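You operate a simulated robot arm through the tools that you are given. There is no shell and no other tool. Be economical: measure what you need, move in short steps, check, and stop when the job is done.

The job below is to be done with a simulated robot arm. You get a single attempt, and the scene is never put back.

Task
Take the small box from the top of the workbench and leave it on the white tile.

It is judged by the outcome, as a careful person would: the job done as asked, and still so three seconds after it is handed in. It fails if anything else is knocked over, pushed out of place, dropped, spilled or broken.

Robot
A 7-joint arm with a two-finger parallel gripper, fixed in place. Base frame: the origin is at the foot of the arm, x ahead of it, y to its left, z up; the work surface is at about z = 0. Lengths are in cm, angles in degrees, forces in N, time in s.
With the tool pointing down near the work surface it reaches from about 24 to 62 cm from the base axis. Its first joint turns from -66.0 to 66.0 degrees. Payload 2.6 kg.
Tool frame: the origin (TCP) lies between the finger pads and is the grasp point; the fingertips stand 3 cm ahead of it; z points along the fingers, y is the line along which they close. Largest opening 9.4 cm; finger width 2.8, thickness 1; the body of the gripper, 5 by 9.6 cm, starts 5.5 cm behind the TCP.
Orientation is that of the tool frame in the base frame, as [roll, pitch, yaw] about the fixed x, y, z axes, in that order (R = Rz(yaw) Ry(pitch) Rx(roll)). With the fingers straight down and closing along the base's y, the tool's x points along the base's -x, its y along +y and its z along -z.

Tools
- The arm moves only by the tool step_arm. Its argument "plan" is a list of rows, each an object (a shift or turn left out is 0, a gripper value left out holds the last) with "linear": the shift along the tool's x, y, z in cm, a list of three; "spin": the turn about the tool's z in degrees. In form: [{"linear": [x, y, z], "spin": spin}, ...]. A call has 1 to 12 rows; each row is the pose to reach, as a shift and turn from the pose commanded when the call began, along the tool's axes at that moment. "hand" is the finger opening in cm, from 0 to 9.4, set as the call begins (left out, the last holds). A row lasts 0.2 s, in which the tool goes at most 5 cm and 8.6 degrees; a call with a longer step from one row to the next is refused whole, and so is a gripper value outside its range. Where a pose cannot be reached the arm comes as near as it can. A force on the tool above 40 N (or 10 N above the force at the start of the call, whichever is more), or a blocked arm, ends the call early, and 0.2 s more pass. The fingers move at their own pace (about 7.2 cm/s each) and stop on an object; they squeeze with about 29 N. The grip force told is the motor's: it shows also when the fingers shut on nothing. Time passes only in rows, and 0.2 s behind the last, so rows that repeat a pose let the fingers close. It gives the time, the measured TCP pose, the force on the tool (base axes), the opening and the grip force at its end, in the units of the frame above (readings bear some noise), and new pictures: "pictures" is both (left out), scene, wrist or none.
- Cameras (640 x 400 px; columns grow to the right, rows downward): "scene" is fixed at [4.8, 44.56, 53.8]; the picture's right is [-0.70, -0.72, 0.00], its down [-0.53, 0.52, -0.67] and it looks along [0.48, -0.47, -0.74] (base axes); focal length 313 px, centre (320, 200). "wrist" rides on the gripper at [-3.7, 0, -5.8] in the tool frame; the picture's right is [0.00, -1.00, 0.00], its down [0.97, 0.00, -0.24] and it looks along [0.24, 0.00, 0.97] (tool axes); focal length 218 px, centre (320, 200). There is no depth. A picture from a camera that has moved, and an enlarged one, comes with that camera's place and axes in the base frame and with its lens. The place of the scene camera against the robot may be out by one fixed shift of up to 1.8 cm in any direction.
- close_up(camera, box): a new picture of the part [left, top, right, bottom] of that camera's present view, enlarged. No time passes.
- hand_in(): hands the job in; it is judged then, once.

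Work in short steps. Places have to be worked out from the pictures, the camera data and where the tool is seen: move nearer, look again, correct. Check each grasp and each placing, and mend what went wrong. You have 90 turns and 170 pictures in all, those below and enlarged ones among them. Open the gripper and draw the arm clear of the work before you hand the job in, unless the task says otherwise; then end with one line.

The tools are called after ">>>" by a JSON object that holds its "name" and its "arguments". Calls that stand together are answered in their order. step_arm: Moves the arm, as the interface text tells. Its arguments: {"type":"object","properties":{"plan":{"type":"array","items":{"type":"object","properties":{"linear":{"type":"array","items":{"type":"number"}},"spin":{"type":"number"}}}},"hand":{"type":"number"},"pictures":{"type":"string","enum":["both","scene","wrist","none"]}},"required":["plan"]} The other tools are called the same way: close_up (camera, box) takes an enlarged picture of a part of a camera's view; hand_in () hands the job in.

At the start:

```text
clock: 0.0
position: [34.96, 30.52, 23.44]
tcp_rot: [-179.9, 0.0, -180.0]
force: [0.3, -0.1, -0.4]
finger_gap: 9.4
gripper_force: 0.0
```

scene: 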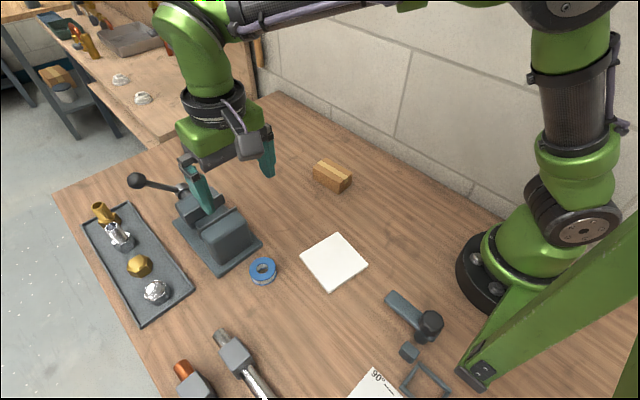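
wrist: 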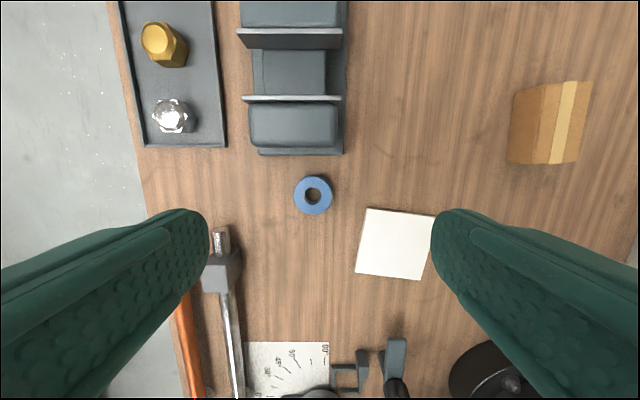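

The wrist view puts the box near (41.5, 3.5) and the tile near (25, 20), and the scene view roughly agrees. I'll move at this height to above the box and look again.

>>> {"name": "step_arm", "arguments": {"plan": [{"linear": [-1, -4.5, 0]}, {"linear": [-2, -9, 0]}, {"linear": [-3, -13.5, 0]}, {"linear": [-4.5, -18, 0]}, {"linear": [-5.5, -22.5, 0]}, {"linear": [-6.5, -26.5, 0]}, {"linear": [-6.5, -26.5, 0]}], "hand": 9.4}}

```text
clock: 1.6
position: [41.61, 4.3, 23.21]
tcp_rot: [179.9, 0.1, 179.9]
force: [-0.2, 0.2, 0.3]
finger_gap: 9.38
gripper_force: 0.0
camera wrist: at [45.26, 4.29, 29.05], right [0.0, -1.0, 0.0], down [-0.97, 0.0, 0.24], along [-0.24, 0.0, -0.97], focal length 218 px, centre (320, 200)
```

scene: 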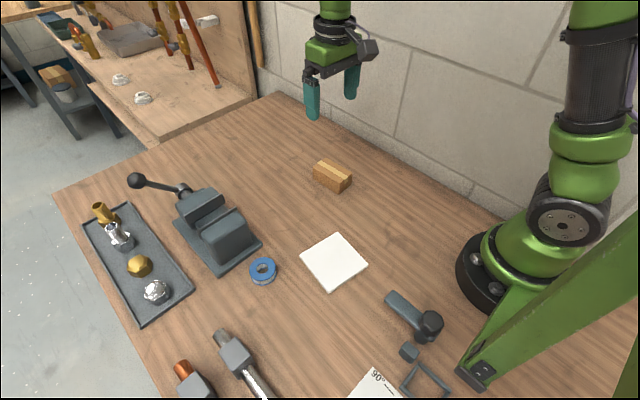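
wrist: 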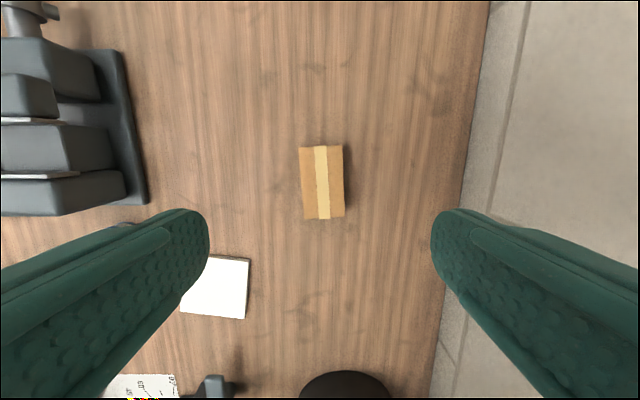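

The box is almost straight below, at about (41, 4) and roughly 5 cm wide along y. I'll descend partway and check again.

>>> {"name": "step_arm", "arguments": {"plan": [{"linear": [0, 0.2, 4]}, {"linear": [0.3, 0.3, 8]}, {"linear": [0.5, 0.3, 12]}, {"linear": [0.5, 0.3, 12]}]}}

```text
clock: 2.6
position: [41.01, 4.49, 11.35]
tcp_rot: [180.0, 0.0, -180.0]
force: [-0.1, -0.9, 0.0]
finger_gap: 9.43
gripper_force: 0.0
camera wrist: at [44.84, 4.57, 17.13], right [0.0, -1.0, 0.0], down [-0.97, 0.0, 0.24], along [-0.24, 0.0, -0.97], focal length 218 px, centre (320, 200)
```

scene: 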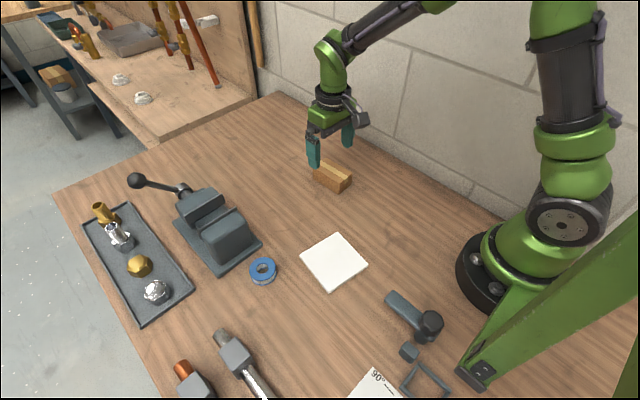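
wrist: 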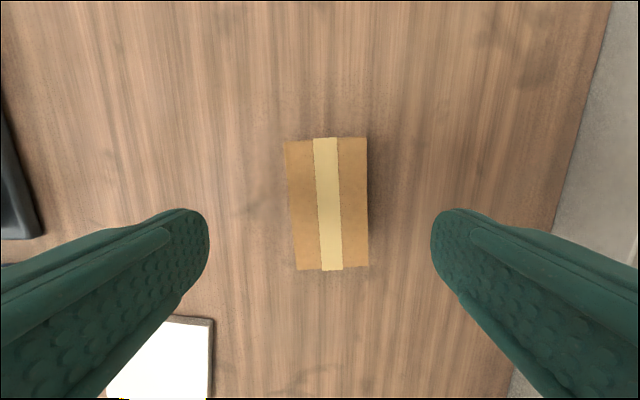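

The box centre is about (41.1, 4.0), with its top about 3–4 cm high and a yaw of about 3°. I'll descend with the fingers either side of it, stopping with the tips about 0.7 cm above the bench.

>>> {"name": "step_arm", "arguments": {"plan": [{"linear": [-0.1, -0.5, 1], "spin": -3}, {"linear": [-0.1, -0.5, 3.5], "spin": -3}, {"linear": [-0.1, -0.5, 6], "spin": -3}, {"linear": [-0.1, -0.5, 7.6], "spin": -3}, {"linear": [-0.1, -0.5, 7.6], "spin": -3}]}}

```text
clock: 3.8
position: [41.24, 4.11, 3.49]
tcp_rot: [180.0, 0.0, -177.0]
force: [0.0, -0.4, 0.0]
finger_gap: 9.4
gripper_force: 0.0
camera wrist: at [44.97, 4.26, 9.41], right [0.05, -1.0, 0.0], down [-0.97, -0.05, 0.24], along [-0.24, -0.01, -0.97], focal length 218 px, centre (320, 200)
```

scene: 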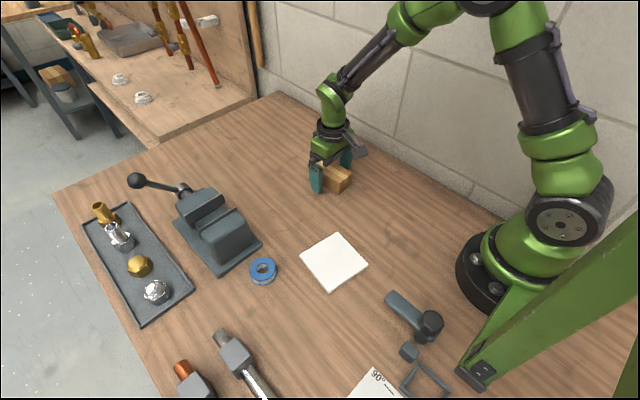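
wrist: 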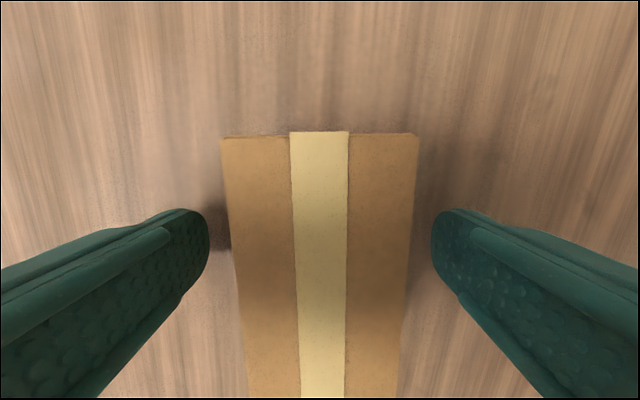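

The box is centred between the fingers, so I'll close on it.

>>> {"name": "step_arm", "arguments": {"plan": [{"linear": [0, 0, 0]}, {"linear": [0, 0, 0]}, {"linear": [0, 0, 0]}, {"linear": [0, 0, 0]}], "hand": 0, "pictures": "wrist"}}

```text
clock: 4.8
position: [41.25, 4.03, 3.6]
tcp_rot: [-180.0, 0.0, -177.0]
force: [-0.2, -0.3, -0.8]
finger_gap: 5.39
gripper_force: 28.5
camera wrist: at [44.98, 4.25, 9.43], right [0.05, -1.0, 0.0], down [-0.97, -0.05, 0.24], along [-0.24, -0.01, -0.97], focal length 218 px, centre (320, 200)
```

wrist: 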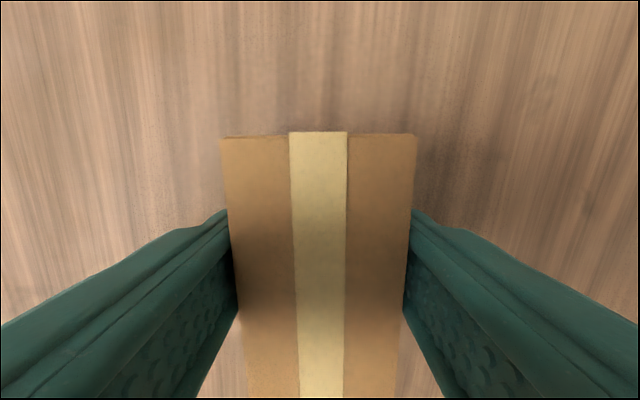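

The fingers stopped at 5.4 cm with full grip force, so the box is held. I'll lift it gently.

>>> {"name": "step_arm", "arguments": {"plan": [{"linear": [0, 0, -1]}, {"linear": [0, 0, -3]}, {"linear": [0, 0, -6]}, {"linear": [0, 0, -9]}, {"linear": [0, 0, -9]}]}}

```text
clock: 6.0
position: [41.08, 3.8, 12.74]
tcp_rot: [180.0, -0.1, -176.9]
force: [0.9, -0.6, -0.8]
finger_gap: 5.39
gripper_force: 29.7
camera wrist: at [44.87, 4.04, 18.53], right [0.05, -1.0, 0.0], down [-0.97, -0.05, 0.24], along [-0.24, -0.01, -0.97], focal length 218 px, centre (320, 200)
```

scene: 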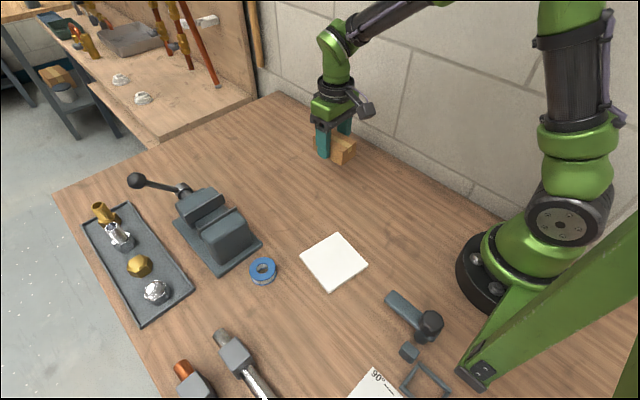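
wrist: 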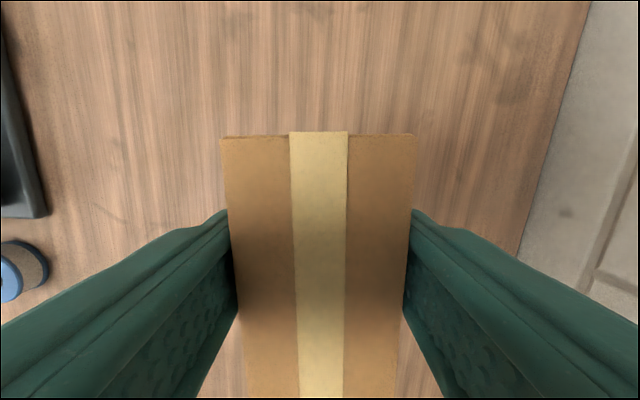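

From three views the tile centre is about (25.2, 19.9) with a yaw of about -7.5°. I'll carry the box there at this height, turning it to line up with the tile.

>>> {"name": "step_arm", "arguments": {"plan": [{"linear": [1.5, 1.7, 0], "spin": 1}, {"linear": [4.5, 5, 0], "spin": 3}, {"linear": [7.5, 8.3, 0], "spin": 5}, {"linear": [10.5, 11.7, 0], "spin": 7}, {"linear": [13.5, 15, 0], "spin": 9}, {"linear": [15.05, 16.7, 0], "spin": 10.5}, {"linear": [15.05, 16.7, 0], "spin": 10.5}]}}

```text
clock: 7.6
position: [25.14, 19.69, 12.78]
tcp_rot: [179.9, 0.0, 172.4]
force: [-1.0, 0.3, -0.6]
finger_gap: 5.39
gripper_force: 29.0
camera wrist: at [28.88, 19.26, 18.61], right [-0.13, -0.99, 0.0], down [-0.96, 0.13, 0.24], along [-0.24, 0.03, -0.97], focal length 218 px, centre (320, 200)
```

scene: 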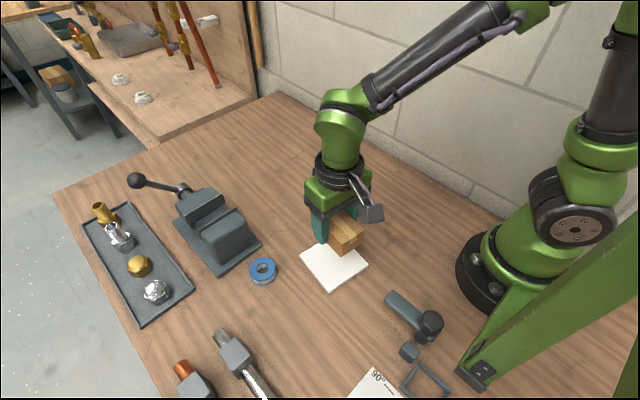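
wrist: 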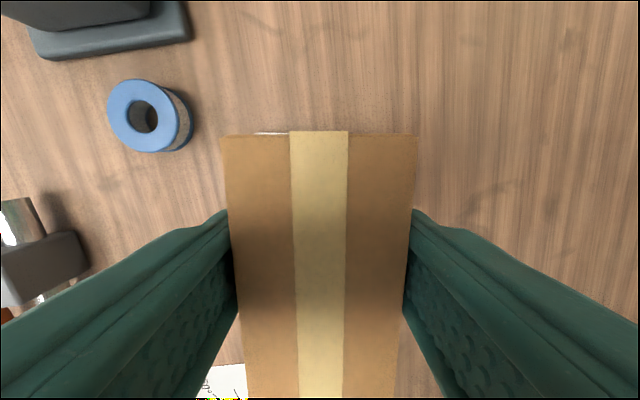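

The tile's far edge just shows behind the box, which matches my estimate. I'll lower to just above the tile and check.

>>> {"name": "step_arm", "arguments": {"plan": [{"linear": [0, 0.15, 2.5]}, {"linear": [0, 0.15, 5]}, {"linear": [0, 0.15, 6.8]}, {"linear": [0, 0.15, 6.8]}]}}

>>> {"name": "close_up", "arguments": {"camera": "scene", "box": [250, 180, 410, 310]}}

```text
clock: 8.6
position: [25.39, 20.11, 5.99]
tcp_rot: [-179.9, 0.0, 172.5]
force: [0.6, 0.6, -0.9]
finger_gap: 5.41
gripper_force: 28.9
camera wrist: at [29.07, 19.54, 11.81], right [-0.13, -0.99, 0.0], down [-0.96, 0.13, 0.24], along [-0.24, 0.03, -0.97], focal length 218 px, centre (320, 200)
```

scene: 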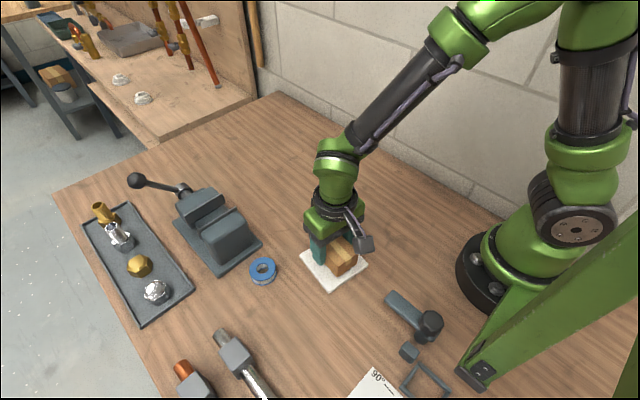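
wrist: 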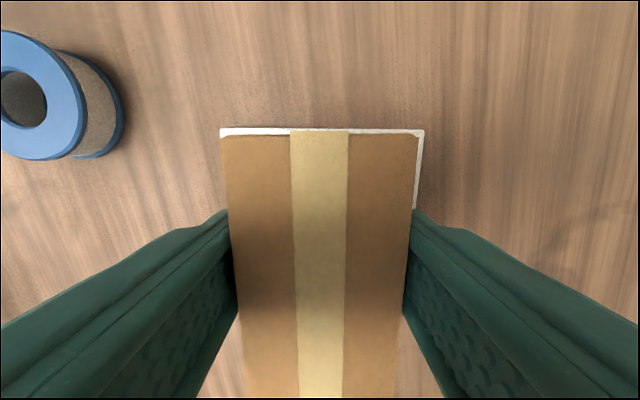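

```text
3.08 times, centred on (330, 245) of scene
camera zoom: at [4.8, 44.56, 53.8], right [-0.7, -0.72, 0.0], down [-0.53, 0.52, -0.67], along [0.48, -0.47, -0.74], focal length 964 px, centre (289, 62)
```

zoom: 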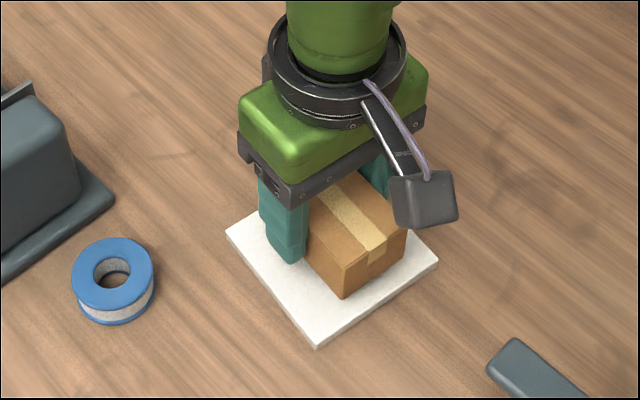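

The box is centred over the tile with even margins and about 1.5 cm of clearance left. I'll lower slowly until it touches.

>>> {"name": "step_arm", "arguments": {"plan": [{"linear": [0, -0.1, 0.5]}, {"linear": [0, -0.1, 0.9]}, {"linear": [0, -0.1, 1.2]}, {"linear": [0, -0.1, 1.3]}, {"linear": [0, -0.1, 1.3]}]}}

>>> {"name": "close_up", "arguments": {"camera": "scene", "box": [290, 220, 380, 300]}}

```text
clock: 9.8
position: [25.22, 19.82, 4.64]
tcp_rot: [-180.0, -0.1, 172.5]
force: [-0.2, -0.4, -0.9]
finger_gap: 5.39
gripper_force: 28.9
camera wrist: at [28.85, 19.4, 10.45], right [-0.13, -0.99, 0.0], down [-0.96, 0.13, 0.24], along [-0.24, 0.03, -0.97], focal length 218 px, centre (320, 200)
```

scene: 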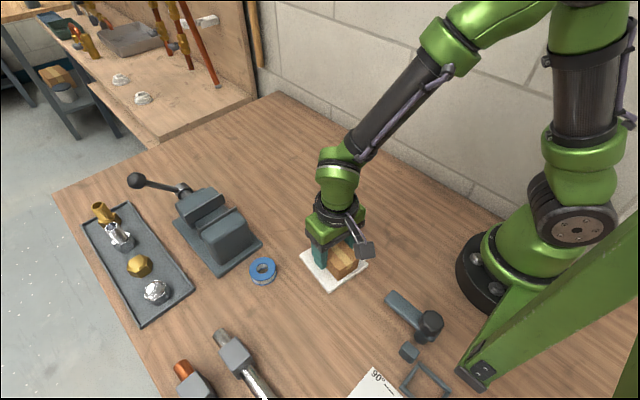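
wrist: 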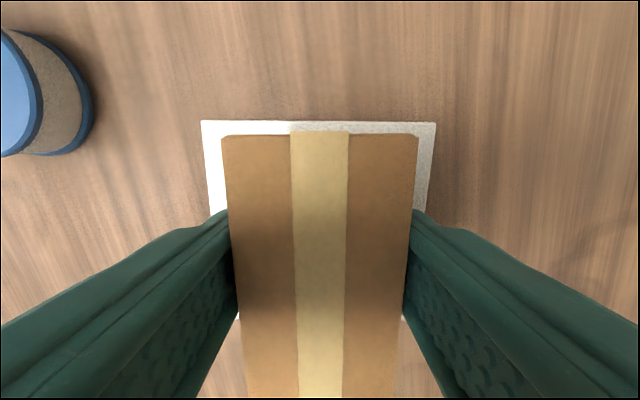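

```text
5.00 times, centred on (335, 260) of scene
camera zoom: at [4.8, 44.56, 53.8], right [-0.7, -0.72, 0.0], down [-0.53, 0.52, -0.67], along [0.48, -0.47, -0.74], focal length 1567 px, centre (245, -100)
```

zoom: 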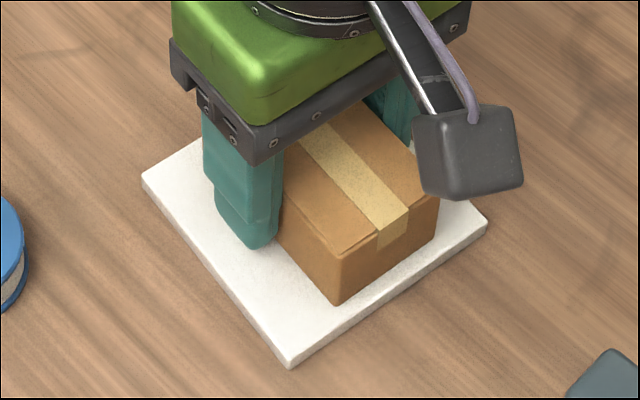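

No contact yet, and the box sits well inside the tile edges. I'll lower in finer steps.

>>> {"name": "step_arm", "arguments": {"plan": [{"linear": [-0.1, 0, 0.15]}, {"linear": [-0.1, 0, 0.3]}, {"linear": [-0.1, 0, 0.3]}], "pictures": "none"}}

```text
clock: 10.6
position: [25.41, 19.93, 4.32]
tcp_rot: [179.9, 0.1, 172.5]
force: [-6.9, -4.1, 27.3]
finger_gap: 5.37
gripper_force: 29.9
```

The upward force of about 27 N shows the box is pressed on the tile. I'll back off slightly, then open just enough to release it.

>>> {"name": "step_arm", "arguments": {"plan": [{"linear": [0, 0, -0.15]}, {"linear": [0, 0, -0.15]}], "pictures": "none"}}

```text
clock: 11.2
position: [25.41, 19.74, 4.43]
tcp_rot: [-180.0, 0.0, 172.4]
force: [0.5, -0.1, 1.1]
finger_gap: 5.39
gripper_force: 29.0
```

The force is back to about 1 N, so the box is just resting on the tile. I'll open the fingers now.

>>> {"name": "step_arm", "arguments": {"plan": [{"linear": [0, 0, 0]}, {"linear": [0, 0, 0]}, {"linear": [0, 0, 0]}], "hand": 8.6}}

```text
clock: 12.0
position: [25.33, 19.78, 4.48]
tcp_rot: [180.0, 0.0, 172.5]
force: [1.7, 0.3, 0.3]
finger_gap: 8.6
gripper_force: 0.0
camera wrist: at [29.01, 19.37, 10.32], right [-0.13, -0.99, 0.0], down [-0.96, 0.13, 0.24], along [-0.24, 0.03, -0.97], focal length 218 px, centre (320, 200)
```

scene: 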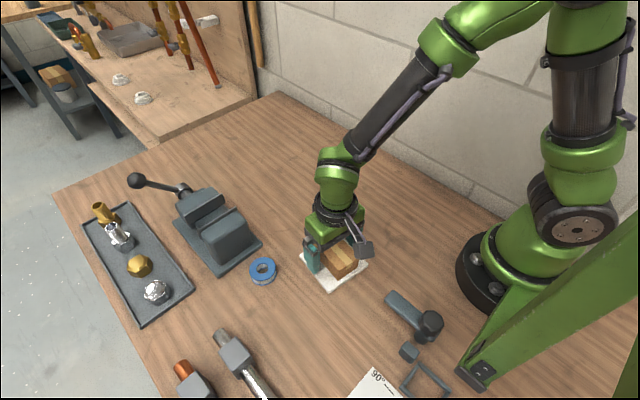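
wrist: 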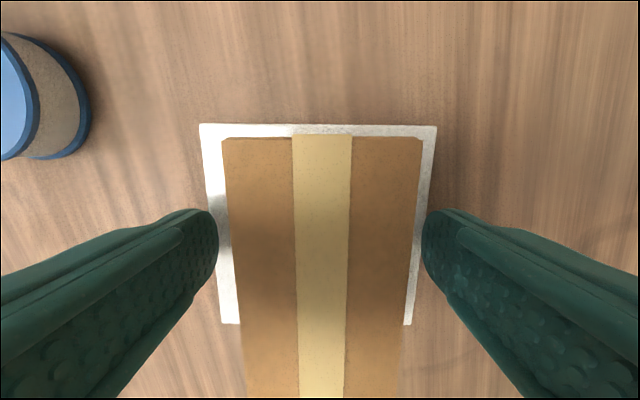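

The box is released and sitting on the tile. I'll raise the arm straight up, clear of it.

>>> {"name": "step_arm", "arguments": {"plan": [{"linear": [0, 0, -1.5]}, {"linear": [0, 0, -4]}, {"linear": [0, 0, -8]}, {"linear": [0, 0, -12]}, {"linear": [-3, 0, -16]}, {"linear": [-6, -3, -18]}, {"linear": [-6, -3, -18]}]}}

>>> {"name": "close_up", "arguments": {"camera": "scene", "box": [250, 180, 410, 310]}}

```text
clock: 13.6
position: [30.87, 16.06, 22.23]
tcp_rot: [180.0, 0.0, 172.5]
force: [0.0, -0.6, -0.3]
finger_gap: 8.59
gripper_force: 0.2
camera wrist: at [34.53, 15.63, 28.1], right [-0.13, -0.99, 0.0], down [-0.96, 0.13, 0.24], along [-0.24, 0.03, -0.97], focal length 218 px, centre (320, 200)
```

scene: 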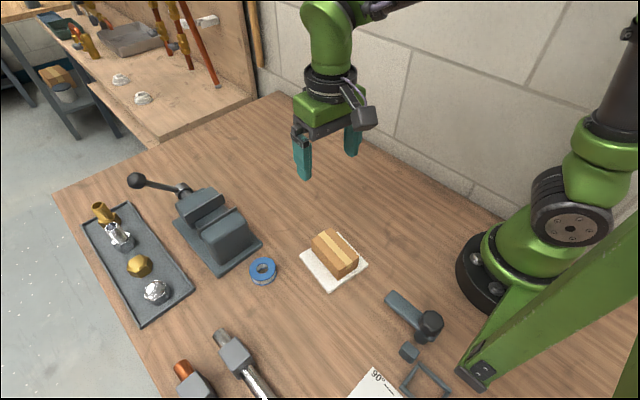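
wrist: 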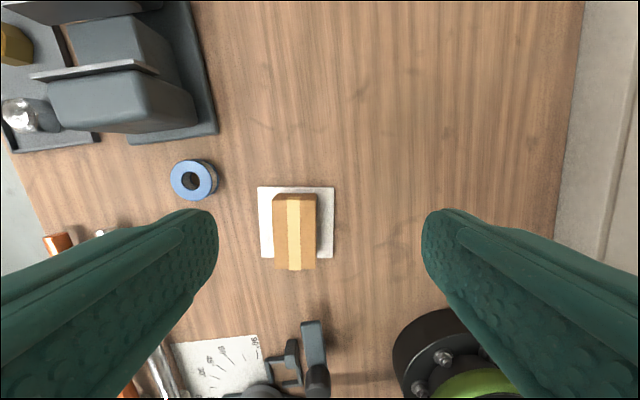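

```text
3.08 times, centred on (330, 245) of scene
camera zoom: at [4.8, 44.55, 53.8], right [-0.7, -0.72, 0.0], down [-0.53, 0.52, -0.67], along [0.48, -0.47, -0.74], focal length 964 px, centre (289, 62)
```

zoom: 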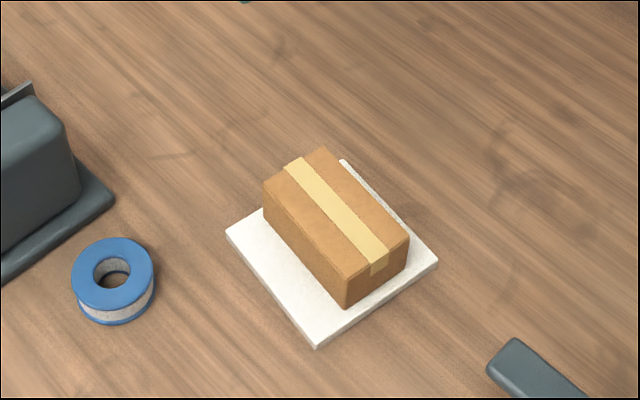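

The box rests flat within the tile, nothing else has moved, and the arm is clear, so I'll hand the job in.

>>> {"name": "hand_in", "arguments": {}}

```text
The job is handed in.
```

The small box is resting flat on the white tile, the gripper is open and clear of it, and nothing else was disturbed.
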